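You operate a simulated robot arm through the tools that you are given. There is no shell and no other tool.

You are at the controls of a simulated two-armed robot. One attempt, no reset.

## Task
Measure the grey actuator at the height gauge and add the spacer that makes it 295 mm.
Fine: run the head back up, swing the probe arm away and set the spacer on top of the actuator.

The check looks at the end state, three seconds after you hand in, the way a careful person would. Anything else that was tipped, shoved, dropped, spilled or broken makes it a failure.

## Robot
Two 7-joint arms with four-finger grippers on one trunk that stands fixed in place. Base frame: the origin is at the foot of the trunk, x ahead of it, y to its left, z up. Readings come in m, rad, newtons and seconds.
The left shoulder is at [0.04, 0.181, 1.33], the right one opposite. With the tool pointing down near the work surface each hand reaches from about 0.1 to 0.82 m from the base axis, measured 20 degrees to its own side. Payload 3.67 kg a hand.
The TCP of each hand is the grasp point between the finger pads, 0.028 m short of the fingertips. In the tool frame z runs along the fingers and y along their closing line. The gripper opens to 0.112 m; its body begins 0.073 m behind the TCP.
Orientation is that of the tool frame in the base frame, as a unit quaternion [x, y, z, w]. With the fingers straight down and closing along the base's y, the tool's x points along the base's -x, its y along +y and its z along -z.

## Interface
- The arms move only by the tool nudge_tool. It takes "left_plan", "right_plan" or both (then of equal length, played together; a hand with none holds still); each is a list that holds one entry, the list of rows, each a list of 6 numbers: the shift along the base's x, y, z in mm, then the turn, a rotation vector about the base's x, y, z in rad. In form: [[[x, y, z, ax, ay, az], ...]]. A call has 1 to 20 rows; each row is the pose to reach, as a shift and turn from the pose commanded when the call began. "left_fingers" and "right_fingers" are, for a hand that has rows, the finger opening in mm, from 0 to 112, set as the call begins (left out, the last holds). A row lasts 0.2 s, in which the tool goes at most 0.05 m and 0.15 rad; a call with a longer step from one row to the next is refused whole, and so is a gripper value outside its range. Where a pose cannot be reached the arm comes as near as it can. A force on the tool above 50 N (or 10 N above the force at the start of the call, whichever is more), or a blocked arm, ends the call early, and 0.2 s more pass. The fingers move at their own pace (about 0.0724 m/s each) and stop on an object; they squeeze with about 37 N. The grip force told is the motor's: it shows also when the fingers shut on nothing. Time passes only in rows, and 0.2 s behind the last, so rows that repeat a pose let the fingers close. The reply holds the time, the measured pose of the TCP, the force on the tool along the base axes, the opening and the grip force, in the units named above and with some noise, with the torque about the TCP (base axes, N m) and any sound that the robot's microphone picked up.
- Cameras (640 x 400 px; columns grow to the right, rows downward): "scene" is now at [0.1085, -0.0274, 1.5813]; the picture's right is [-0.32, -0.95, 0.00], its down [-0.36, 0.12, -0.93] and it looks along [0.88, -0.29, -0.38] (base axes); focal length 214 px, centre (320, 200). "left" rides on the left gripper at [0.06, 0.018, -0.104] in its tool frame; the picture's right is [-0.29, 0.96, 0.00], its down [-0.80, -0.24, -0.55] and it looks along [-0.53, -0.16, 0.83] (tool axes); focal length 234 px, centre (320, 200). "right" rides on the right gripper at [0.06, -0.018, -0.104] in its tool frame; the picture's right is [0.29, 0.96, 0.00], its down [-0.80, 0.24, -0.55] and it looks along [-0.53, 0.16, 0.83] (tool axes); focal length 234 px, centre (320, 200). There is no depth. A picture from a camera that has moved, and an enlarged one, comes with that camera's place and axes in the base frame and with its lens.
- get_image(camera): a new picture of that camera. It takes no simulated time.
- lift_body(by): moves the trunk up (or, below 0, down) by that many m; the arms and the scene camera ride with it, the base frame stays. It gives what a move gives, with no picture.
- pan_tilt(pan, tilt): turns the head with the scene camera to pan (to the left, within 1.501 rad either way) and tilt (down, from -0.506 to 1.204), counted from straight ahead of the robot. It gives what a move gives.
- close_up(camera, box): a new picture of the part [left, top, right, bottom] of that camera's present view, enlarged. It takes no simulated time.
- finish_job(): hands the job in; it is judged then, once.

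Places have to be worked out from the pictures, the camera data and where the tool is seen. Open the grippers and draw the arms clear of the work before you hand the job in, unless the task says otherwise.

The tools are called after ">>>" as name(argument=value, ...) on one line, values as JSON. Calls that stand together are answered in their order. nudge_tool: Moves the arms, as the interface text tells. Its arguments: {"type":"object","properties":{"left_plan":{"type":"array","items":{"type":"array","items":{"type":"array","items":{"type":"number"}}}},"left_fingers":{"type":"number"},"right_plan":{"type":"array","items":{"type":"array","items":{"type":"array","items":{"type":"number"}}}},"right_fingers":{"type":"number"}},"required":[]} The other tools are called the same way: lift_body (by) moves the trunk up or down; pan_tilt (pan, tilt) turns the head that bears the scene camera; get_image (camera) takes a picture; close_up (camera, box) takes an enlarged picture of a part of a camera's view; finish_job () hands the job in.

At the start:

```text
t: 0.0
left_position: [0.3494, 0.026, 1.4951]
left_tool_rot: [-0.001, 1.0, 0.0, -0.001]
left_force: [-0.5, -0.4, -0.1]
left_wrist_torque: [0.0, -0.02, -0.01]
left_width: 0.1117
left_gripper_force: 0.2
right_position: [0.2709, -0.333, 1.5585]
right_tool_rot: [0.0, 1.0, 0.0, 0.0]
right_force: [0.0, 0.1, -1.0]
right_wrist_torque: [0.01, -0.02, -0.02]
right_width: 0.1121
right_gripper_force: 0.0
trunk travel left (down, up): [-0.45, 0.064]
head pan, tilt (commanded): [-0.323, 0.387]
```

scene: 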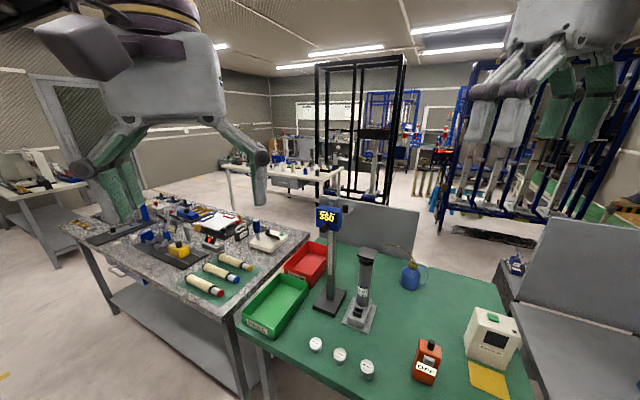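
right: 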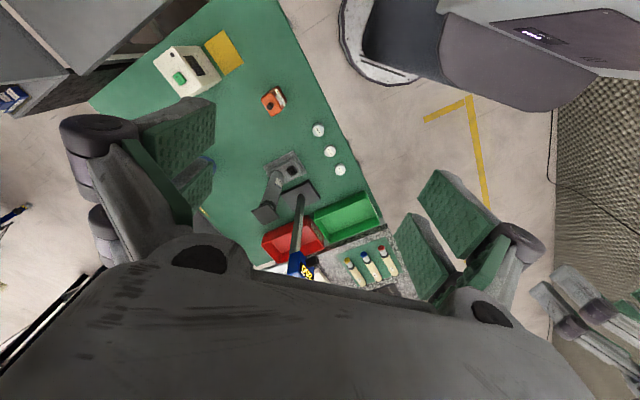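
left: 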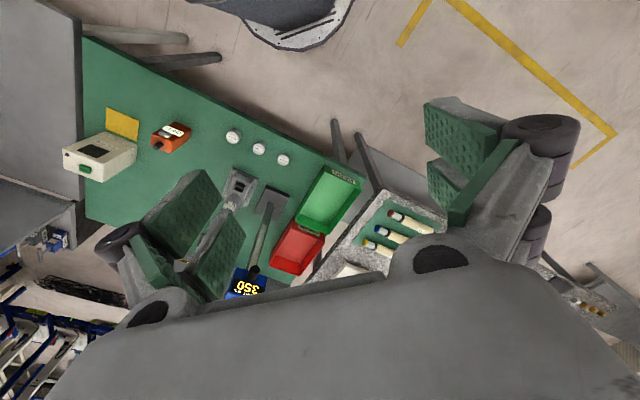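

I start by looking closer at the height gauge, the actuator and the white discs that look like spacers.

>>> close_up(camera="scene", box=[280, 180, 440, 280])

>>> close_up(camera="scene", box=[280, 270, 440, 390])

>>> close_up(camera="scene", box=[400, 290, 540, 400])

```text
4.00 times, centred on (360, 230) of scene
camera zoom: at [0.1085, -0.0274, 1.5813], right [-0.32, -0.95, 0.0], down [-0.36, 0.12, -0.93], along [0.88, -0.29, -0.38], focal length 858 px, centre (160, 80)
```

zoom: 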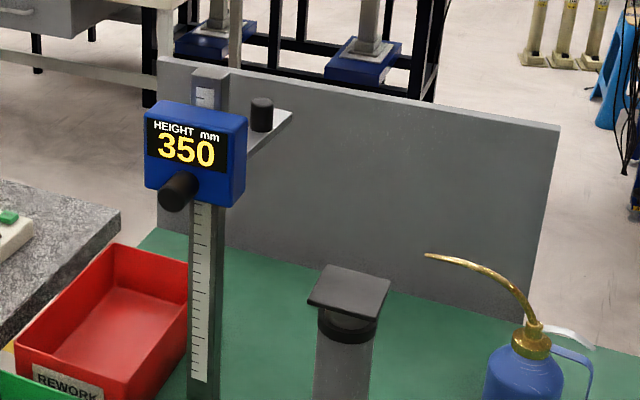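

```text
3.33 times, centred on (360, 330) of scene
camera zoom: at [0.1085, -0.0274, 1.5813], right [-0.32, -0.95, 0.0], down [-0.36, 0.12, -0.93], along [0.88, -0.29, -0.38], focal length 715 px, centre (187, -233)
```

zoom: 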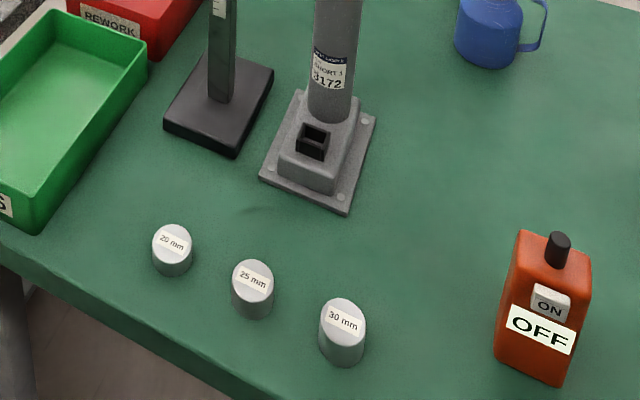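

```text
3.64 times, centred on (470, 345) of scene
camera zoom: at [0.1085, -0.0274, 1.5813], right [-0.32, -0.95, 0.0], down [-0.36, 0.12, -0.93], along [0.88, -0.29, -0.38], focal length 780 px, centre (-226, -327)
```

zoom: 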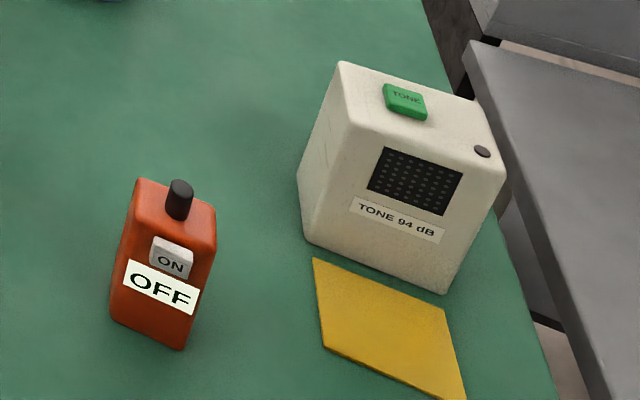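

The gauge head reads 350 with a probe plate sticking out to its side; spacers are 20, 25 and 30 mm. I look at the same things through the hand cameras for triangulation.

>>> close_up(camera="left", box=[200, 110, 360, 310])

>>> close_up(camera="right", box=[220, 100, 380, 290])

>>> close_up(camera="scene", box=[300, 185, 400, 335])

```text
2.00 times, centred on (280, 210) of left
camera zoom: at [0.2901, 0.043, 1.602], right [0.29, 0.96, 0.0], down [0.8, -0.24, 0.55], along [0.53, -0.16, -0.83], focal length 468 px, centre (400, 180)
```

zoom: 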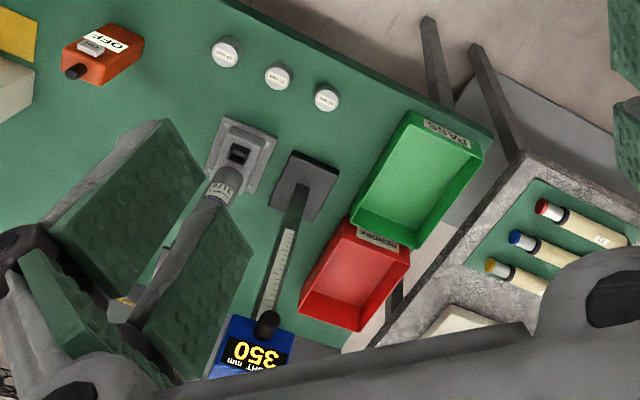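

```text
2.11 times, centred on (300, 195) of right
camera zoom: at [0.2103, -0.351, 1.6616], right [-0.29, 0.96, 0.0], down [0.8, 0.24, 0.55], along [0.53, 0.16, -0.83], focal length 493 px, centre (362, 210)
```

zoom: 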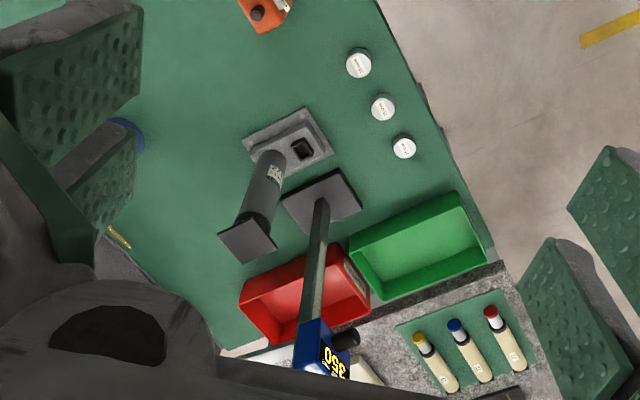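

```text
2.67 times, centred on (350, 260) of scene
camera zoom: at [0.1085, -0.0274, 1.5813], right [-0.32, -0.95, 0.0], down [-0.36, 0.12, -0.93], along [0.88, -0.29, -0.38], focal length 572 px, centre (240, 40)
```

zoom: 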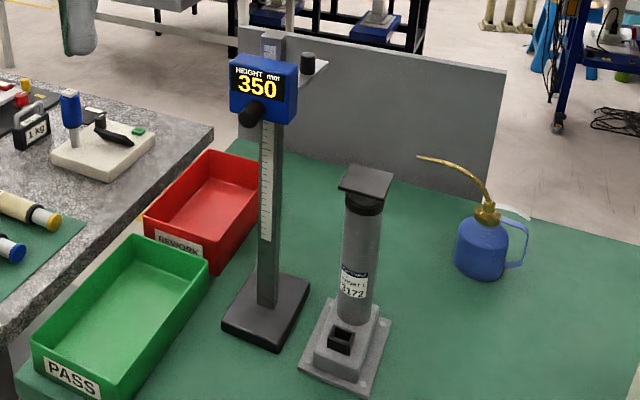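

Rough places: table top z≈0.852, spacers around x 0.45–0.57, y −0.17 to −0.29, actuator top near (0.64, −0.38, 1.12), gauge post near (0.72, −0.28). I zoom hard on the gauge head to understand the mechanism.

>>> close_up(camera="scene", box=[308, 190, 364, 235])

>>> close_up(camera="left", box=[210, 250, 300, 310])

>>> close_up(camera="right", box=[270, 230, 350, 290])

```text
8.89 times, centred on (336, 212) of scene
camera zoom: at [0.1085, -0.0274, 1.5813], right [-0.32, -0.95, 0.0], down [-0.36, 0.12, -0.93], along [0.88, -0.29, -0.38], focal length 1906 px, centre (178, 89)
```

zoom: 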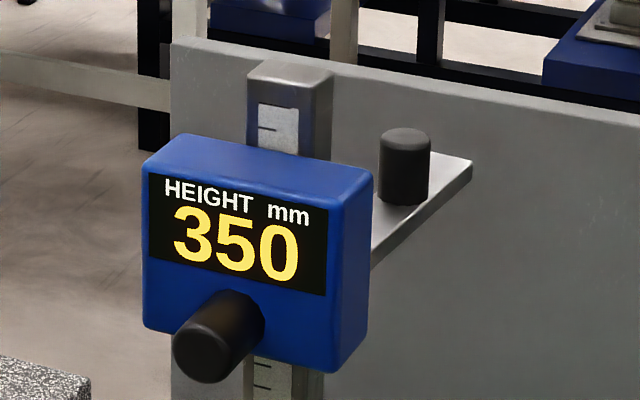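

```text
6.67 times, centred on (255, 280) of left
camera zoom: at [0.2901, 0.043, 1.602], right [0.29, 0.96, 0.0], down [0.8, -0.24, 0.55], along [0.53, -0.16, -0.83], focal length 1561 px, centre (753, -333)
```

zoom: 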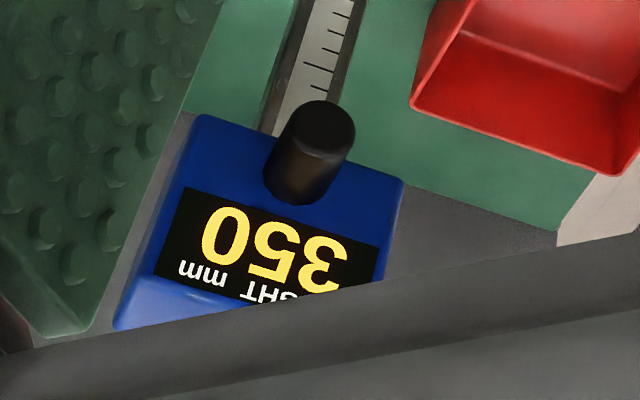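

```text
6.67 times, centred on (310, 260) of right
camera zoom: at [0.2103, -0.351, 1.6616], right [-0.29, 0.96, 0.0], down [0.8, 0.24, 0.55], along [0.53, 0.16, -0.83], focal length 1561 px, centre (387, -200)
```

zoom: 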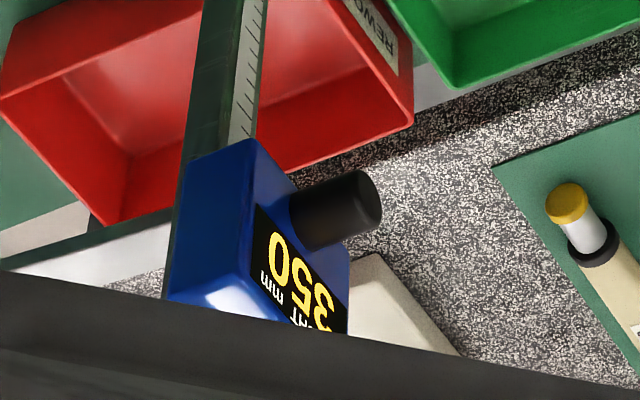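

The head carries a front knob (tip near (0.667, −0.224, 1.237), pointing towards (−0.7, +0.7)) and the probe arm points away behind the post with a vertical peg near its end. I move the right hand out to the right and tilt it so that its camera sees the gauge from the side.

>>> nudge_tool(right_plan=[[[15, -30, -12, 0, -0.08, 0], [30, -60, -25, 0, -0.16, 0], [45, -90, -37, 0, -0.24, 0], [60, -120, -50, 0, -0.32, 0], [75, -150, -62, 0, -0.4, 0], [90, -180, -75, 0, -0.48, 0], [105, -210, -87, 0, -0.56, 0], [110, -230, -100, 0, -0.6, 0]]])

```text
t: 1.8
left_position: [0.3486, 0.0237, 1.4971]
left_tool_rot: [-0.001, 1.0, -0.001, -0.001]
left_force: [0.9, -0.6, 0.2]
left_wrist_torque: [0.02, -0.03, -0.01]
left_width: 0.1119
left_gripper_force: 0.1
right_position: [0.378, -0.5657, 1.4577]
right_tool_rot: [0.0, 0.955, 0.001, 0.297]
right_force: [-0.4, -0.7, 0.2]
right_wrist_torque: [0.01, 0.0, 0.0]
right_width: 0.1117
right_gripper_force: 0.0
trunk travel left (down, up): [-0.45, 0.064]
head pan, tilt (commanded): [-0.323, 0.387]
```

The hand reached the tilted pose; now I yaw it to the left to face the gauge and take a picture.

>>> nudge_tool(right_plan=[[[0, 0, 0, 0, 0, 0.12], [0, 0, 0, 0, 0, 0.24], [0, 0, 0, 0, 0, 0.36], [0, 0, 0, 0, 0, 0.48], [0, 0, 0, 0, 0, 0.6]]])

>>> get_image(camera="right")

>>> get_image(camera="scene")

```text
t: 3.0
left_position: [0.3479, 0.0272, 1.4975]
left_tool_rot: [-0.001, 1.0, -0.001, 0.0]
left_force: [-0.2, 0.3, 0.3]
left_wrist_torque: [0.03, 0.02, 0.02]
left_width: 0.112
left_gripper_force: 0.1
right_position: [0.3774, -0.5686, 1.4555]
right_tool_rot: [-0.009, 0.955, 0.013, 0.297]
right_force: [-0.6, -0.2, 0.4]
right_wrist_torque: [0.01, -0.02, 0.0]
right_width: 0.1121
right_gripper_force: 0.1
right hand out of reach, approached as far as the arm can: row 1, 2, 3, 4, 5
trunk travel left (down, up): [-0.45, 0.064]
head pan, tilt (commanded): [-0.323, 0.387]
```

```text
taken
camera right: at [0.2681, -0.59, 1.5058], right [-0.26, 0.95, -0.15], down [0.34, 0.23, 0.91], along [0.91, 0.19, -0.38], focal length 234 px, centre (320, 200)
```

right: 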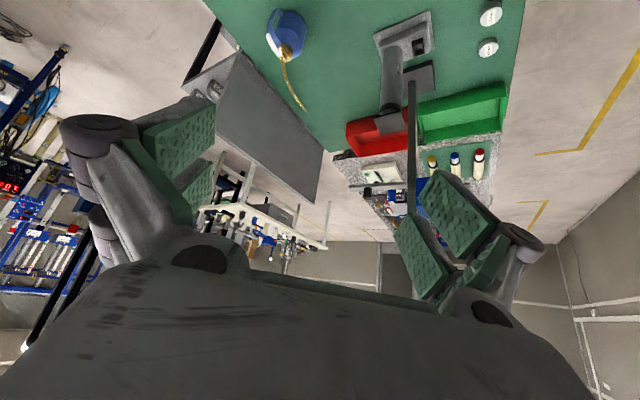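

```text
taken
camera scene: at [0.1074, -0.0274, 1.5814], right [-0.32, -0.95, 0.0], down [-0.36, 0.12, -0.93], along [0.88, -0.29, -0.38], focal length 214 px, centre (320, 200)
```

scene: 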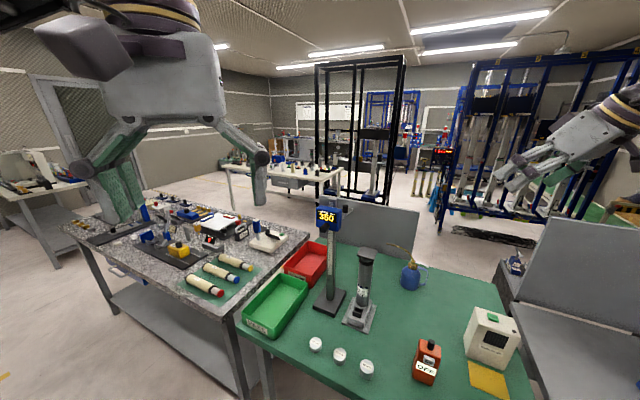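

The yaw was not reachable there and the camera image comes upside down from this pose, with the head hidden behind a finger. I step the hand back to the left and undo the yaw to see how the command frame stands.

>>> nudge_tool(right_plan=[[[0, 0, 0, 0, 0, 0]]])

```text
t: 3.4
left_position: [0.3492, 0.0265, 1.4969]
left_tool_rot: [-0.001, 1.0, -0.001, -0.001]
left_force: [-0.5, 0.0, -0.6]
left_wrist_torque: [-0.04, -0.01, -0.01]
left_width: 0.1124
left_gripper_force: 0.0
right_position: [0.377, -0.5691, 1.4539]
right_tool_rot: [-0.009, 0.955, 0.011, 0.296]
right_force: [0.6, 0.1, 0.2]
right_wrist_torque: [0.04, -0.01, 0.04]
right_width: 0.112
right_gripper_force: 0.1
trunk travel left (down, up): [-0.45, 0.064]
head pan, tilt (commanded): [-0.323, 0.387]
```

The command frame follows the actual pose. I now bring the right hand in closer and upright, so its camera looks down on the gauge head, arm and peg.

>>> nudge_tool(right_plan=[[[15, 26, 13, 0, 0.075, 0], [30, 52, 26, 0, 0.15, 0], [45, 78, 39, 0, 0.225, 0], [60, 104, 52, 0, 0.3, 0], [75, 130, 65, 0, 0.375, 0], [90, 156, 78, 0, 0.45, 0], [105, 182, 91, 0, 0.525, 0], [123, 208, 106, 0, 0.6, 0]]])

>>> get_image(camera="right")

```text
t: 5.2
left_position: [0.3501, 0.0299, 1.4963]
left_tool_rot: [0.0, 1.0, -0.003, -0.001]
left_force: [1.1, 0.2, -0.4]
left_wrist_torque: [-0.04, 0.03, 0.0]
left_width: 0.112
left_gripper_force: 0.0
right_position: [0.5007, -0.356, 1.5645]
right_tool_rot: [-0.005, 1.0, 0.013, 0.003]
right_force: [-1.7, 0.5, 2.4]
right_wrist_torque: [-0.05, -0.13, 0.01]
right_width: 0.1119
right_gripper_force: 0.1
right hand out of reach, approached as far as the arm can: row 2, 3
trunk travel left (down, up): [-0.45, 0.064]
head pan, tilt (commanded): [-0.323, 0.387]
```

```text
taken
camera right: at [0.4399, -0.3772, 1.667], right [-0.3, 0.95, 0.02], down [0.79, 0.23, 0.56], along [0.53, 0.19, -0.82], focal length 234 px, centre (320, 200)
```

right: 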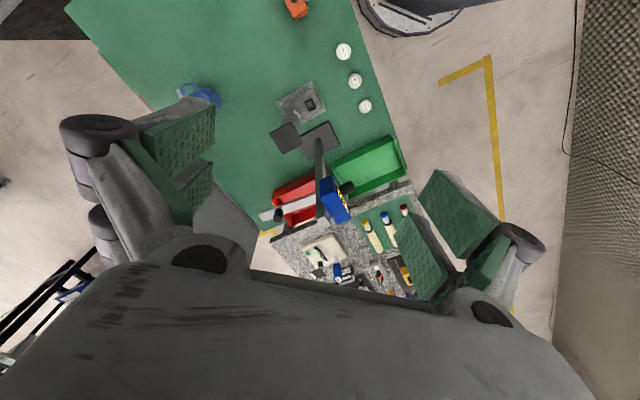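

Now the whole gauge is visible from above. I zoom in on it.

>>> close_up(camera="right", box=[250, 120, 370, 245])

>>> close_up(camera="right", box=[255, 160, 365, 230])

>>> close_up(camera="right", box=[265, 30, 400, 160])

```text
3.20 times, centred on (310, 182) of right
camera zoom: at [0.4399, -0.3772, 1.667], right [-0.3, 0.95, 0.02], down [0.79, 0.23, 0.56], along [0.53, 0.19, -0.82], focal length 749 px, centre (352, 256)
```

zoom: 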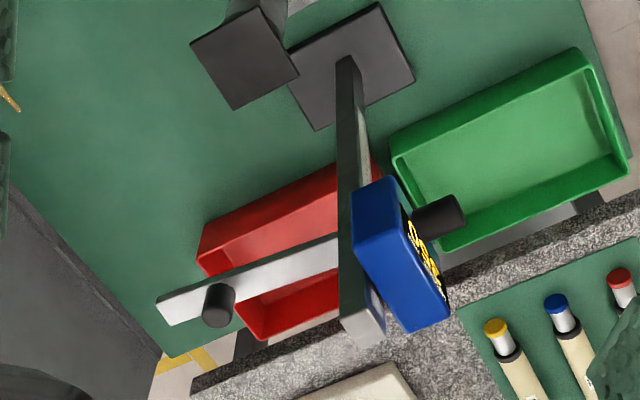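

```text
5.71 times, centred on (310, 195) of right
camera zoom: at [0.4399, -0.3772, 1.667], right [-0.3, 0.95, 0.02], down [0.79, 0.23, 0.56], along [0.53, 0.19, -0.82], focal length 1338 px, centre (377, 229)
```

zoom: 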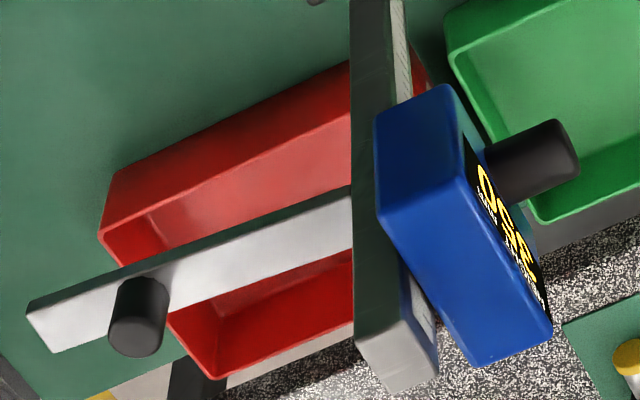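

```text
3.08 times, centred on (332, 95) of right
camera zoom: at [0.4399, -0.3772, 1.667], right [-0.3, 0.95, 0.02], down [0.79, 0.23, 0.56], along [0.53, 0.19, -0.82], focal length 720 px, centre (282, 523)
```

zoom: 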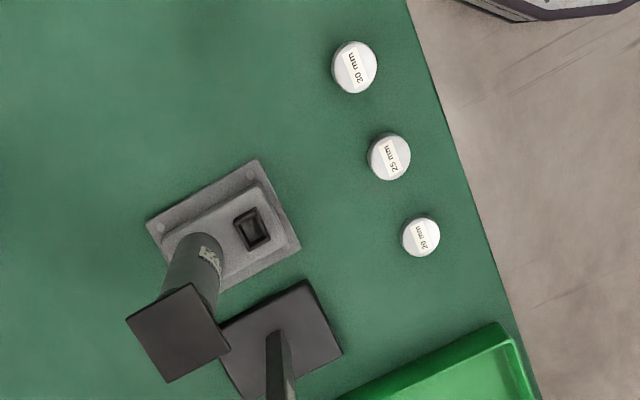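

Triangulated from two views: post at (0.716, −0.274, top 1.322), peg at (0.788, −0.360, z 1.215–1.251, 23 mm thick), arm radius to peg 0.112 m at about −50°, actuator top centre about (0.645, −0.384), table ≈0.852. I try a tilted and left-yawed right-hand pose out to the right of and above the peg, with the fingers half shut.

>>> nudge_tool(right_plan=[[[20, -10, -10, 0.0225, -0.0727, 0.0571], [40, -20, -20, 0.045, -0.1454, 0.1143], [60, -30, -30, 0.0674, -0.2181, 0.1714], [80, -40, -40, 0.09, -0.2908, 0.2286], [100, -50, -50, 0.1124, -0.3635, 0.2857], [120, -60, -65, 0.1349, -0.4362, 0.3428], [140, -65, -80, 0.1574, -0.5089, 0.4], [160, -70, -95, 0.18, -0.5816, 0.4571], [180, -75, -110, 0.2023, -0.6543, 0.5143], [200, -80, -125, 0.2248, -0.727, 0.5714]]], right_fingers=70)

>>> get_image(camera="right")

>>> get_image(camera="scene")

```text
t: 7.4
left_position: [0.3467, 0.024, 1.4973]
left_tool_rot: [-0.001, 1.0, 0.0, 0.001]
left_force: [-1.4, 0.2, 0.8]
left_wrist_torque: [0.0, -0.17, -0.01]
left_width: 0.1118
left_gripper_force: 0.0
right_position: [0.5884, -0.3884, 1.4305]
right_tool_rot: [-0.18, 0.925, 0.101, 0.32]
right_force: [2.8, 0.9, -10.6]
right_wrist_torque: [0.26, -0.28, 0.01]
right_width: 0.0701
right_gripper_force: 0.0
right hand out of reach, approached as far as the arm can: row 5, 6, 7, 8, 9, 10
trunk travel left (down, up): [-0.45, 0.064]
head pan, tilt (commanded): [-0.323, 0.387]
```

```text
taken
camera right: at [0.494, -0.4517, 1.4721], right [-0.59, 0.8, -0.11], down [0.18, 0.27, 0.95], along [0.79, 0.54, -0.3], focal length 234 px, centre (320, 200)
```

right: 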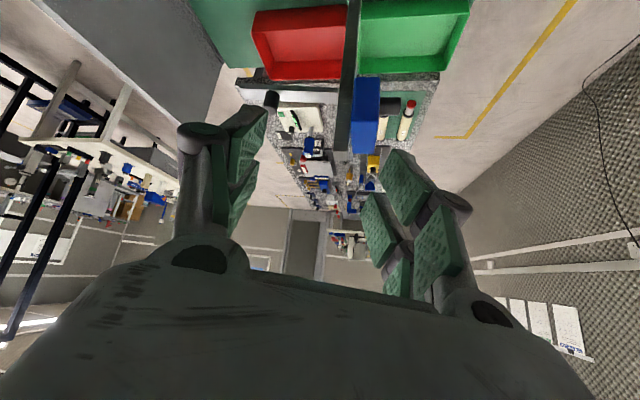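

```text
taken
camera scene: at [0.1051, -0.0291, 1.5814], right [-0.32, -0.95, 0.0], down [-0.36, 0.12, -0.93], along [0.88, -0.29, -0.38], focal length 214 px, centre (320, 200)
```

scene: 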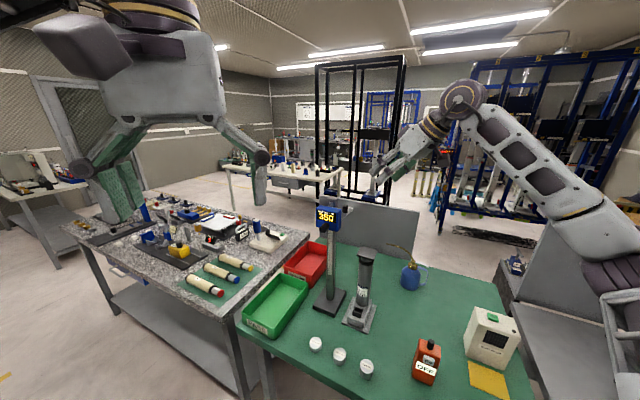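

The arm stuck short at (0.588, −0.388, 1.430) with nearly the wanted orientation; the wrist is high, so I try going lower and to the right first, then forward.

>>> nudge_tool(right_plan=[[[5, -20, -25, 0, 0, 0], [10, -40, -50, 0, 0, 0], [15, -60, -75, 0, 0, 0], [20, -75, -95, 0, 0, 0], [45, -80, -100, 0, 0, 0], [70, -85, -100, 0, 0, 0], [95, -85, -100, 0, 0, 0], [120, -85, -100, 0, 0, 0]]])

>>> get_image(camera="scene")

```text
t: 9.2
left_position: [0.3469, 0.0278, 1.4976]
left_tool_rot: [-0.001, 1.0, 0.0, 0.001]
left_force: [-0.8, -0.1, -0.2]
left_wrist_torque: [0.02, -0.09, -0.03]
left_width: 0.1118
left_gripper_force: 0.0
right_position: [0.5889, -0.419, 1.3595]
right_tool_rot: [-0.148, 0.932, 0.082, 0.322]
right_force: [0.2, 0.4, -0.7]
right_wrist_torque: [-0.03, -0.03, -0.01]
right_width: 0.0701
right_gripper_force: 0.1
right hand out of reach, approached as far as the arm can: row 1, 2, 3, 4, 5, 6, 7, 8
trunk travel left (down, up): [-0.45, 0.064]
head pan, tilt (commanded): [-0.323, 0.387]
```

```text
taken
camera scene: at [0.106, -0.0266, 1.5815], right [-0.32, -0.95, 0.0], down [-0.36, 0.12, -0.93], along [0.88, -0.29, -0.38], focal length 214 px, centre (320, 200)
```

scene: 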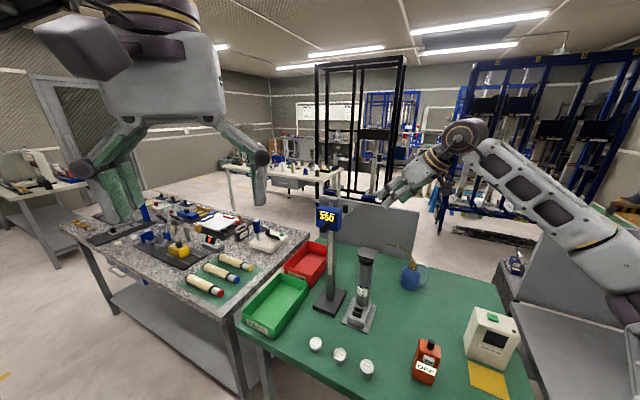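

The limit seems to lie in the left yaw. I take most of the yaw out and try the advance again.

>>> nudge_tool(right_plan=[[[15, -5, 0, 0, 0, -0.08], [30, -10, 0, 0, 0, -0.16], [45, -15, 0, 0, 0, -0.24], [60, -20, -5, 0, 0, -0.32], [75, -25, -10, 0, 0, -0.4], [90, -30, -15, 0, 0, -0.4], [105, -30, -20, 0, 0, -0.4], [120, -30, -20, 0, 0, -0.4]]])

>>> get_image(camera="scene")

```text
t: 11.0
left_position: [0.3512, 0.0278, 1.4968]
left_tool_rot: [0.0, 1.0, -0.001, -0.001]
left_force: [0.2, -0.7, -0.8]
left_wrist_torque: [0.01, -0.01, 0.0]
left_width: 0.1121
left_gripper_force: 0.1
right_position: [0.7142, -0.4465, 1.3429]
right_tool_rot: [0.041, 0.943, 0.017, 0.331]
right_force: [0.1, 0.1, 0.7]
right_wrist_torque: [0.0, -0.01, 0.03]
right_width: 0.07
right_gripper_force: 0.0
trunk travel left (down, up): [-0.45, 0.064]
head pan, tilt (commanded): [-0.323, 0.387]
```

```text
taken
camera scene: at [0.1093, -0.0268, 1.5813], right [-0.32, -0.95, 0.0], down [-0.36, 0.12, -0.93], along [0.88, -0.29, -0.38], focal length 214 px, centre (320, 200)
```

scene: 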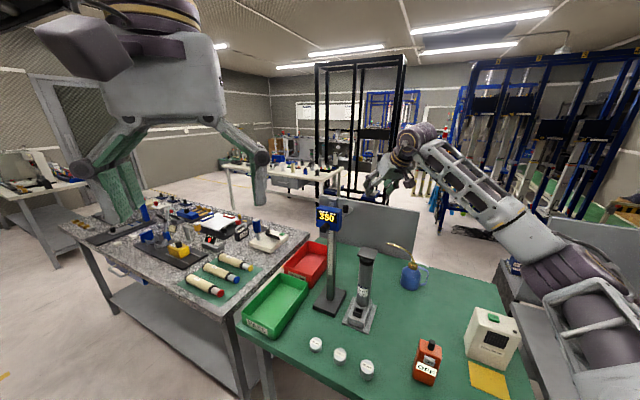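

Reached (0.714, −0.447, 1.343) with no yaw. I look at the hand's outline from the scene camera and at the peg from the hand.

>>> close_up(camera="scene", box=[300, 110, 480, 250])

>>> get_image(camera="right")

```text
2.86 times, centred on (390, 180) of scene
camera zoom: at [0.1093, -0.0268, 1.5813], right [-0.32, -0.95, 0.0], down [-0.36, 0.12, -0.93], along [0.88, -0.29, -0.38], focal length 613 px, centre (120, 257)
```

zoom: 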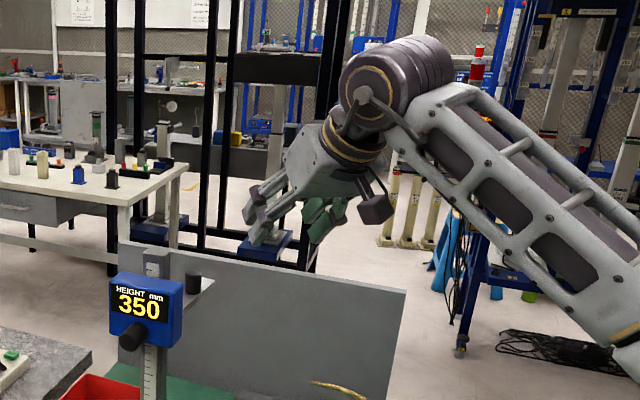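

```text
taken
camera right: at [0.6007, -0.4598, 1.3852], right [-0.16, 0.98, -0.12], down [0.29, 0.17, 0.94], along [0.94, 0.12, -0.31], focal length 234 px, centre (320, 200)
```

right: 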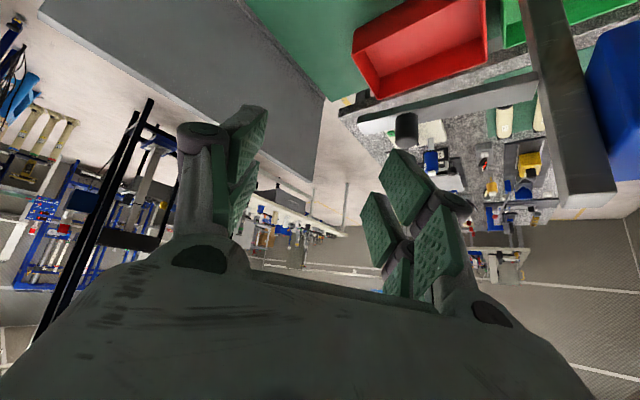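

>>> close_up(camera="right", box=[330, 60, 530, 185])

```text
3.20 times, centred on (430, 122) of right
camera zoom: at [0.6007, -0.4598, 1.3852], right [-0.16, 0.98, -0.12], down [0.29, 0.17, 0.94], along [0.94, 0.12, -0.31], focal length 749 px, centre (-32, 448)
```

zoom: 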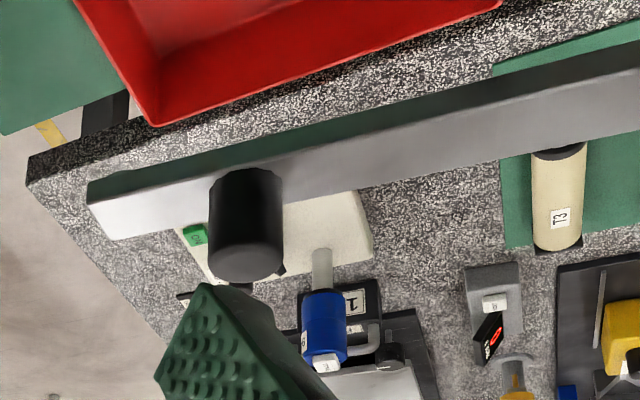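

The peg is confirmed at (0.786, −0.3605). A straight approach would bring the gripper body too near the post, so I test whether left yaw is reachable at this extended place.

>>> nudge_tool(right_plan=[[[0, 0, 0, 0, 0, 0.1], [0, 0, 0, 0, 0, 0.2], [0, 0, 0, 0, 0, 0.3], [0, 0, 0, 0, 0, 0.4], [0, 0, 0, 0, 0, 0.5]]])

```text
t: 12.2
left_position: [0.3504, 0.0261, 1.4965]
left_tool_rot: [0.0, 1.0, -0.001, -0.001]
left_force: [-0.6, -0.6, -0.6]
left_wrist_torque: [-0.02, 0.0, 0.0]
left_width: 0.1121
left_gripper_force: 0.0
right_position: [0.7136, -0.4467, 1.3434]
right_tool_rot: [-0.076, 0.94, 0.059, 0.326]
right_force: [0.7, -0.2, -1.4]
right_wrist_torque: [0.01, 0.07, -0.01]
right_width: 0.0699
right_gripper_force: 0.0
right hand out of reach, approached as far as the arm can: row 3, 4, 5
trunk travel left (down, up): [-0.45, 0.064]
head pan, tilt (commanded): [-0.323, 0.387]
```

Yaw of about 15° was reached. I narrow the fingers to 46 mm and move further out in x while still to the right of the peg, asking for a bit more yaw.

>>> nudge_tool(right_plan=[[[18, 0, -5, 0, 0, 0.04], [36, 0, -10, 0, 0, 0.08], [54, 0, -15, 0, 0, 0.12], [72, 0, -20, 0, 0, 0.16], [72, 0, -20, 0, 0, 0.2]]], right_fingers=46)

>>> get_image(camera="right")

```text
t: 13.4
left_position: [0.3506, 0.0255, 1.4962]
left_tool_rot: [-0.001, 1.0, 0.0, -0.001]
left_force: [0.3, -0.2, -1.1]
left_wrist_torque: [-0.03, 0.02, 0.01]
left_width: 0.1124
left_gripper_force: 0.0
right_position: [0.7126, -0.4462, 1.3416]
right_tool_rot: [-0.076, 0.94, 0.058, 0.327]
right_force: [0.8, 0.6, -0.4]
right_wrist_torque: [0.02, 0.03, 0.01]
right_width: 0.046
right_gripper_force: 0.2
right hand out of reach, approached as far as the arm can: row 1, 2, 3, 4, 5
trunk travel left (down, up): [-0.45, 0.064]
head pan, tilt (commanded): [-0.323, 0.387]
```

```text
taken
camera right: at [0.6071, -0.4878, 1.3853], right [-0.4, 0.91, -0.12], down [0.24, 0.23, 0.94], along [0.89, 0.35, -0.31], focal length 234 px, centre (320, 200)
```

right: 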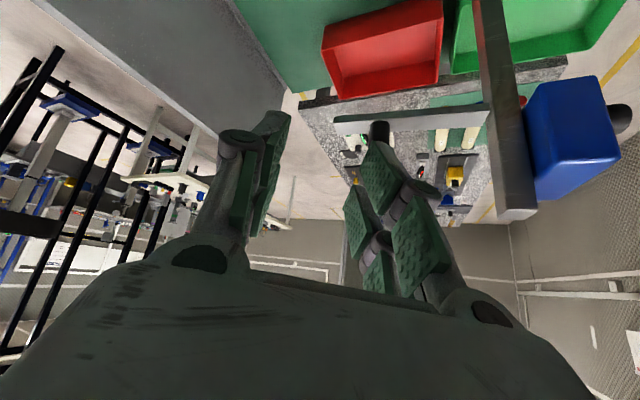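

It would not move with more yaw asked for. I try the same advance with the orientation held.

>>> nudge_tool(right_plan=[[[18, 0, -5, 0, 0, 0], [36, 0, -10, 0, 0, 0], [54, 0, -15, 0, 0, 0], [72, 0, -20, 0, 0, 0]]])

```text
t: 14.4
left_position: [0.3512, 0.0269, 1.4973]
left_tool_rot: [-0.002, 1.0, -0.001, 0.0]
left_force: [1.3, 0.0, 0.8]
left_wrist_torque: [0.01, -0.01, 0.02]
left_width: 0.112
left_gripper_force: 0.1
right_position: [0.7216, -0.4472, 1.3398]
right_tool_rot: [-0.074, 0.94, 0.059, 0.327]
right_force: [0.1, 0.0, -0.4]
right_wrist_torque: [0.02, 0.04, 0.03]
right_width: 0.046
right_gripper_force: 0.1
right hand out of reach, approached as far as the arm can: row 1, 2, 3, 4
trunk travel left (down, up): [-0.45, 0.064]
head pan, tilt (commanded): [-0.323, 0.387]
```

Still stuck. I pan the head to the right to see the arm's configuration.

>>> pan_tilt(pan=-0.75, tilt=0.35)

>>> get_image(camera="scene")

```text
t: 15.3
left_position: [0.35, 0.0266, 1.4961]
left_tool_rot: [0.0, 1.0, -0.001, -0.001]
left_force: [-0.5, 0.1, -0.4]
left_wrist_torque: [-0.01, 0.0, 0.0]
left_width: 0.112
left_gripper_force: 0.0
right_position: [0.722, -0.4463, 1.3401]
right_tool_rot: [-0.074, 0.94, 0.058, 0.327]
right_force: [0.9, -0.9, 0.2]
right_wrist_torque: [-0.01, 0.0, 0.01]
right_width: 0.0459
right_gripper_force: 0.1
trunk travel left (down, up): [-0.45, 0.064]
head pan, tilt (commanded): [-0.75, 0.351]
```

```text
taken
camera scene: at [0.0888, -0.0614, 1.5847], right [-0.68, -0.73, 0.0], down [-0.25, 0.23, -0.94], along [0.69, -0.64, -0.34], focal length 214 px, centre (320, 200)
```

scene: 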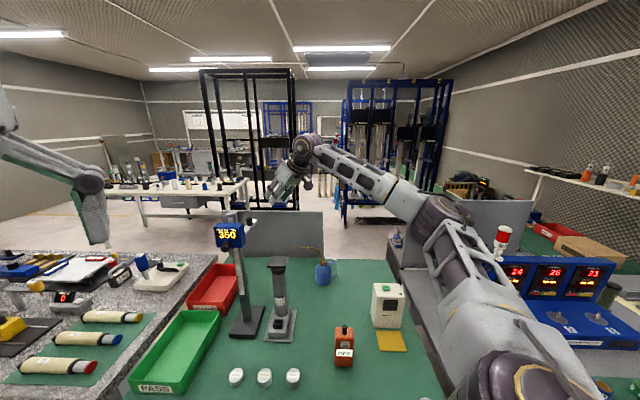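

The elbow is still bent, so the limit is in the wrist yaw. New idea: with no yaw, first push the peg sideways (−y) with the left finger from inside a wide-open hand, which keeps the hand body clear of the post, then grip it once it is nearer. I take the yaw back out.

>>> nudge_tool(right_plan=[[[0, -5, 5, 0, 0, -0.09], [0, -10, 10, 0, 0, -0.18], [5, -10, 15, 0, 0, -0.27], [20, -5, 20, 0, 0, -0.3], [40, 0, 20, 0, 0, -0.3]]], right_fingers=100)

```text
t: 16.5
left_position: [0.352, 0.0268, 1.4962]
left_tool_rot: [-0.001, 1.0, -0.001, 0.0]
left_force: [-0.6, 0.0, 0.0]
left_wrist_torque: [-0.03, 0.05, 0.0]
left_width: 0.1119
left_gripper_force: 0.1
right_position: [0.764, -0.4476, 1.3596]
right_tool_rot: [0.065, 0.942, 0.009, 0.33]
right_force: [-1.3, -0.1, -0.6]
right_wrist_torque: [-0.01, -0.03, -0.01]
right_width: 0.1001
right_gripper_force: 0.1
trunk travel left (down, up): [-0.45, 0.064]
head pan, tilt (commanded): [-0.75, 0.351]
```

Now at (0.764, −0.448, 1.360) with freedom to move. I go above the peg so that it will sit just inside the left finger, still higher than the peg top, and check by picture.

>>> nudge_tool(right_plan=[[[8, 15, -7, 0, 0, 0.03], [16, 30, -14, 0, 0, 0.06], [24, 45, -22, 0, 0, 0.1], [27, 61, -30, 0, 0, 0.1]]], right_fingers=100)

>>> get_image(camera="right")

>>> close_up(camera="scene", box=[190, 130, 350, 270])

```text
t: 17.5
left_position: [0.3495, 0.027, 1.4961]
left_tool_rot: [0.0, 1.0, -0.001, -0.002]
left_force: [0.6, -0.7, -0.1]
left_wrist_torque: [-0.02, 0.0, 0.02]
left_width: 0.1118
left_gripper_force: 0.0
right_position: [0.7903, -0.3851, 1.3312]
right_tool_rot: [0.016, 0.943, 0.027, 0.33]
right_force: [1.3, 0.0, 0.2]
right_wrist_torque: [-0.03, -0.01, 0.01]
right_width: 0.1001
right_gripper_force: 0.0
trunk travel left (down, up): [-0.45, 0.064]
head pan, tilt (commanded): [-0.75, 0.351]
```

```text
taken
camera right: at [0.6783, -0.4045, 1.374], right [-0.21, 0.97, -0.12], down [0.28, 0.18, 0.94], along [0.94, 0.16, -0.31], focal length 234 px, centre (320, 200)
```

right: 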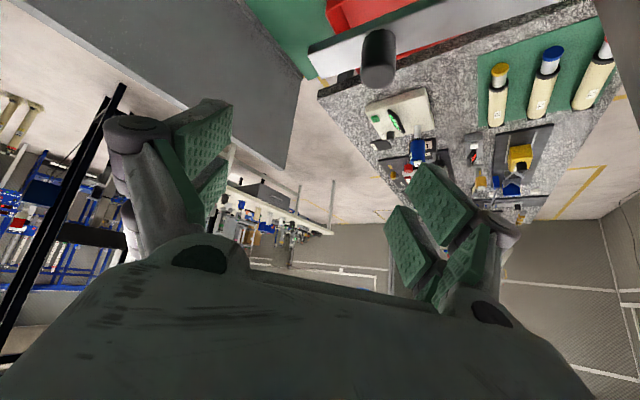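

```text
2.86 times, centred on (270, 200) of scene
camera zoom: at [0.0889, -0.0609, 1.5847], right [-0.68, -0.73, 0.0], down [-0.25, 0.23, -0.94], along [0.69, -0.64, -0.34], focal length 613 px, centre (463, 200)
```

zoom: 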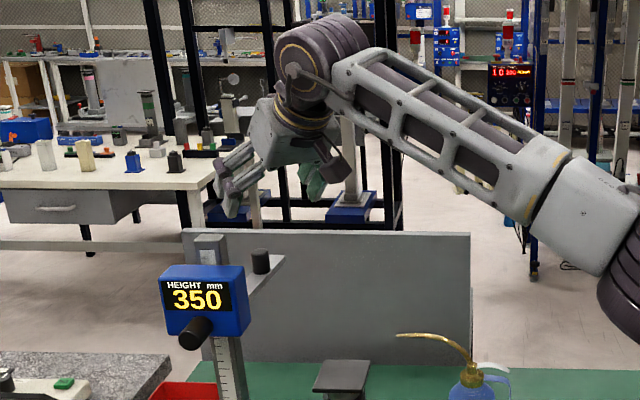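

The peg is seen at (0.784, −0.360), just inside the left finger's line. I zoom to measure the peg's height over the arm plate before descending.

>>> close_up(camera="right", box=[300, 0, 500, 125])

```text
3.20 times, centred on (400, 62) of right
camera zoom: at [0.6783, -0.4045, 1.374], right [-0.21, 0.97, -0.12], down [0.28, 0.18, 0.94], along [0.94, 0.16, -0.31], focal length 749 px, centre (64, 640)
```

zoom: 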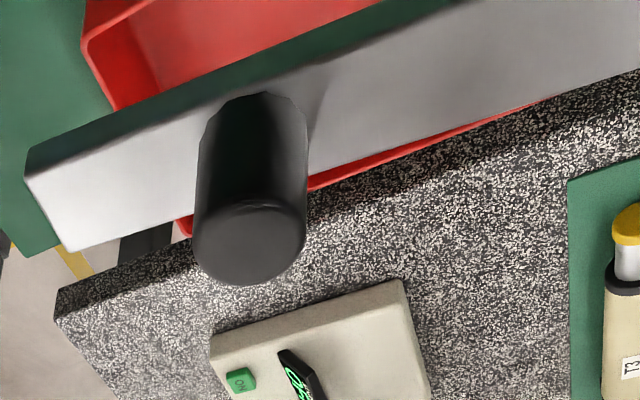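

Peg is 29 mm tall over the plate (plate top z≈1.222). I descend 64 mm so the fingertips end about 5 mm above the plate.

>>> nudge_tool(right_plan=[[[0, 0, -16, 0, 0, 0], [0, 0, -32, 0, 0, 0], [0, 0, -48, 0, 0, 0], [0, 0, -64, 0, 0, 0]]])

>>> get_image(camera="right")

>>> close_up(camera="scene", box=[190, 130, 350, 270])

```text
t: 18.5
left_position: [0.3507, 0.0263, 1.4964]
left_tool_rot: [-0.001, 1.0, -0.001, -0.001]
left_force: [-0.3, -0.1, -0.6]
left_wrist_torque: [0.01, 0.04, 0.01]
left_width: 0.1122
left_gripper_force: 0.1
right_position: [0.7905, -0.3862, 1.2658]
right_tool_rot: [0.018, 0.943, 0.025, 0.33]
right_force: [-0.1, -0.4, 0.6]
right_wrist_torque: [0.0, 0.01, -0.02]
right_width: 0.1001
right_gripper_force: 0.1
trunk travel left (down, up): [-0.45, 0.064]
head pan, tilt (commanded): [-0.75, 0.351]
```

```text
taken
camera right: at [0.6779, -0.4053, 1.3083], right [-0.21, 0.97, -0.12], down [0.28, 0.18, 0.94], along [0.94, 0.16, -0.31], focal length 234 px, centre (320, 200)
```

right: 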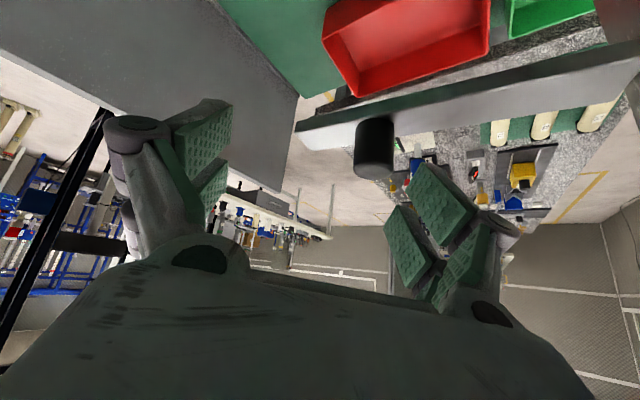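

```text
2.86 times, centred on (270, 200) of scene
camera zoom: at [0.089, -0.0621, 1.5847], right [-0.68, -0.73, 0.0], down [-0.25, 0.23, -0.94], along [0.69, -0.64, -0.34], focal length 613 px, centre (463, 200)
```

zoom: 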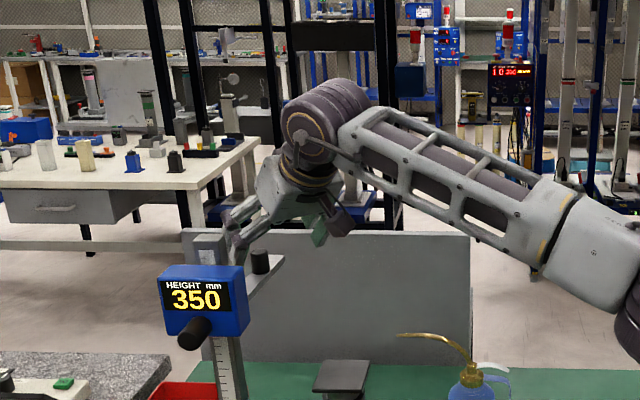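

The fingers straddle the peg with no contact. I now push it sideways with the left pad along the first part of its arc.

>>> nudge_tool(right_plan=[[[-2, -7, 0, 0, 0, 0], [-3, -14, 0, 0, 0, 0], [-7, -18, 0, 0, 0, 0], [-12, -22, 0, 0, 0, 0], [-17, -26, 0, 0, 0, 0]]])

>>> get_image(camera="right")

>>> close_up(camera="scene", box=[190, 130, 350, 270])

```text
t: 19.7
left_position: [0.3491, 0.027, 1.4969]
left_tool_rot: [-0.001, 1.0, -0.001, -0.001]
left_force: [-0.9, 1.0, -0.5]
left_wrist_torque: [0.02, 0.04, -0.01]
left_width: 0.112
left_gripper_force: 0.1
right_position: [0.7727, -0.4104, 1.267]
right_tool_rot: [0.018, 0.943, 0.026, 0.332]
right_force: [-0.9, 1.1, 0.0]
right_wrist_torque: [0.11, 0.02, 0.04]
right_width: 0.1011
right_gripper_force: 1.2
trunk travel left (down, up): [-0.45, 0.064]
head pan, tilt (commanded): [-0.75, 0.351]
```

```text
taken
camera right: at [0.6595, -0.4296, 1.3101], right [-0.21, 0.97, -0.12], down [0.28, 0.18, 0.94], along [0.94, 0.16, -0.31], focal length 234 px, centre (320, 200)
```

right: 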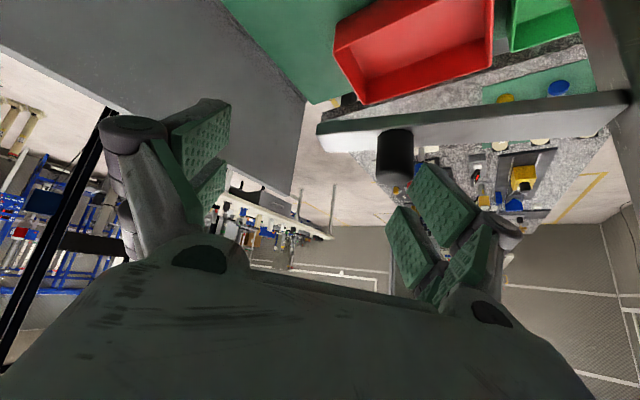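

```text
2.86 times, centred on (270, 200) of scene
camera zoom: at [0.0883, -0.0613, 1.5848], right [-0.68, -0.73, 0.0], down [-0.25, 0.23, -0.94], along [0.69, -0.64, -0.34], focal length 613 px, centre (463, 200)
```

zoom: 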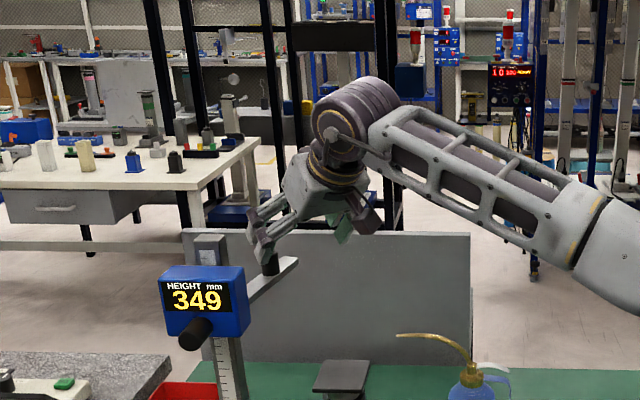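

The arm swings with only ~1 N. I keep pushing along the arc to about −75°.

>>> nudge_tool(right_plan=[[[-6, -3, 0, 0, 0, 0], [-12, -6, 0, 0, 0, 0], [-18, -8, 0, 0, 0, 0], [-24, -10, 0, 0, 0, 0]]])

>>> get_image(camera="right")

>>> close_up(camera="scene", box=[190, 130, 350, 270])

```text
t: 20.7
left_position: [0.3498, 0.027, 1.497]
left_tool_rot: [-0.001, 1.0, -0.001, -0.001]
left_force: [-0.7, -0.2, 0.6]
left_wrist_torque: [0.01, 0.0, 0.01]
left_width: 0.1119
left_gripper_force: 0.2
right_position: [0.7481, -0.4225, 1.2675]
right_tool_rot: [0.018, 0.943, 0.026, 0.331]
right_force: [-0.2, 1.4, 0.6]
right_wrist_torque: [0.0, -0.01, 0.01]
right_width: 0.0999
right_gripper_force: 0.0
trunk travel left (down, up): [-0.45, 0.064]
head pan, tilt (commanded): [-0.75, 0.351]
```

```text
taken
camera right: at [0.6356, -0.4404, 1.3098], right [-0.21, 0.97, -0.12], down [0.28, 0.18, 0.94], along [0.94, 0.16, -0.31], focal length 234 px, centre (320, 200)
```

right: 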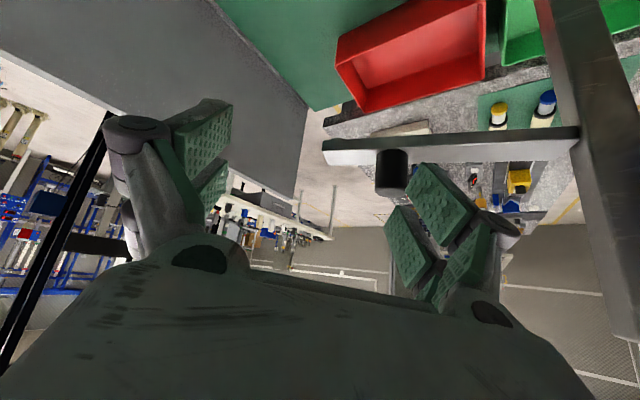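

```text
2.86 times, centred on (270, 200) of scene
camera zoom: at [0.0884, -0.0617, 1.5847], right [-0.68, -0.73, 0.0], down [-0.25, 0.23, -0.94], along [0.69, -0.64, -0.34], focal length 613 px, centre (463, 200)
```

zoom: 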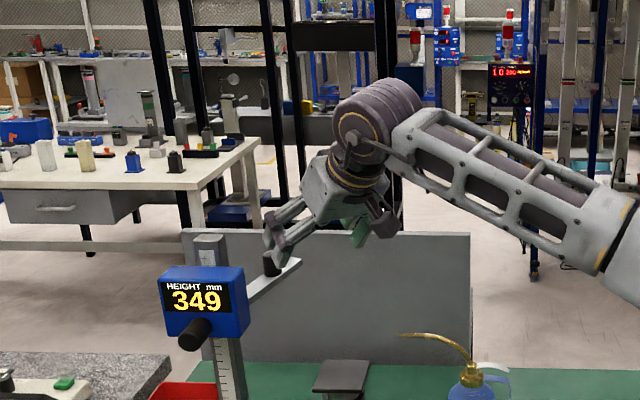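

Arm now at about −70°. One more small push, then I will centre the hand on the peg while narrowing the fingers.

>>> nudge_tool(right_plan=[[[-5, -1, 0, 0, 0, 0], [-10, -3, 0, 0, 0, 0], [-14, -4, 0, 0, 0, 0]]])

>>> close_up(camera="right", box=[310, 90, 550, 240])

```text
t: 21.5
left_position: [0.3501, 0.0255, 1.4963]
left_tool_rot: [-0.001, 1.0, -0.001, -0.001]
left_force: [-0.2, 0.5, 0.2]
left_wrist_torque: [0.0, -0.01, 0.02]
left_width: 0.1119
left_gripper_force: 0.2
right_position: [0.7346, -0.426, 1.2672]
right_tool_rot: [0.017, 0.943, 0.025, 0.33]
right_force: [0.9, 0.0, -0.6]
right_wrist_torque: [-0.03, 0.0, -0.04]
right_width: 0.0999
right_gripper_force: 0.1
trunk travel left (down, up): [-0.45, 0.064]
head pan, tilt (commanded): [-0.75, 0.351]
```

```text
2.67 times, centred on (430, 165) of right
camera zoom: at [0.6228, -0.4448, 1.309], right [-0.21, 0.97, -0.12], down [0.28, 0.18, 0.94], along [0.94, 0.16, -0.31], focal length 624 px, centre (27, 293)
```

zoom: 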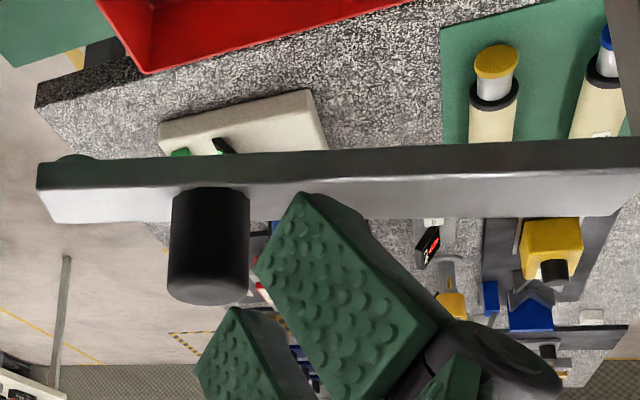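

The peg is now near (0.748, −0.381), and a probe foot is visible under the arm's tip. I centre the hand on the peg while the fingers narrow to 46 mm at the same rate.

>>> nudge_tool(right_plan=[[[5, 14, 0, 0, 0, 0], [10, 28, 0, 0, 0, 0], [13, 40, 0, 0, 0, 0], [13, 44, 0, 0, 0, 0]]], right_fingers=46)

>>> get_image(camera="right")

>>> close_up(camera="scene", box=[190, 130, 350, 270])

```text
t: 22.5
left_position: [0.3498, 0.0267, 1.4968]
left_tool_rot: [-0.001, 1.0, -0.001, 0.0]
left_force: [-0.7, 0.1, 1.0]
left_wrist_torque: [0.0, 0.0, -0.02]
left_width: 0.1119
left_gripper_force: 0.1
right_position: [0.7478, -0.3825, 1.2666]
right_tool_rot: [0.017, 0.943, 0.026, 0.33]
right_force: [-0.3, -0.9, 0.3]
right_wrist_torque: [0.0, -0.01, 0.02]
right_width: 0.0461
right_gripper_force: 0.0
trunk travel left (down, up): [-0.45, 0.064]
head pan, tilt (commanded): [-0.75, 0.351]
```

```text
taken
camera right: at [0.635, -0.4009, 1.3089], right [-0.21, 0.97, -0.12], down [0.28, 0.18, 0.94], along [0.94, 0.16, -0.31], focal length 234 px, centre (320, 200)
```

right: 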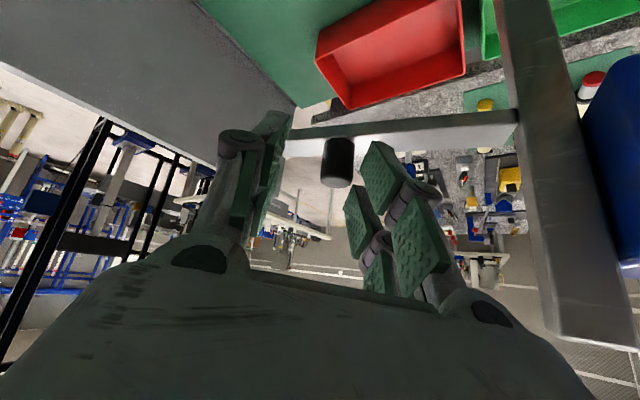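

```text
2.86 times, centred on (270, 200) of scene
camera zoom: at [0.0888, -0.0614, 1.5847], right [-0.68, -0.73, 0.0], down [-0.25, 0.23, -0.94], along [0.69, -0.64, -0.34], focal length 613 px, centre (463, 200)
```

zoom: 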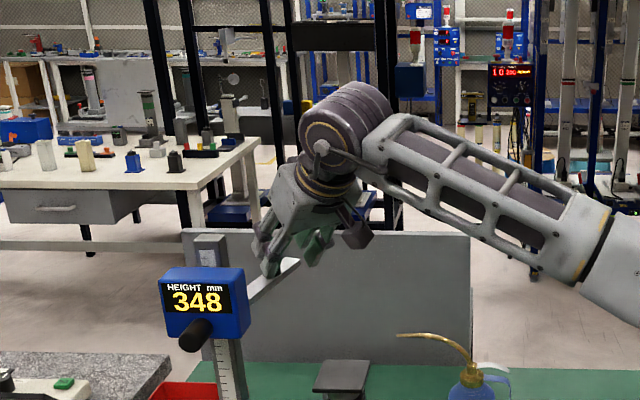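

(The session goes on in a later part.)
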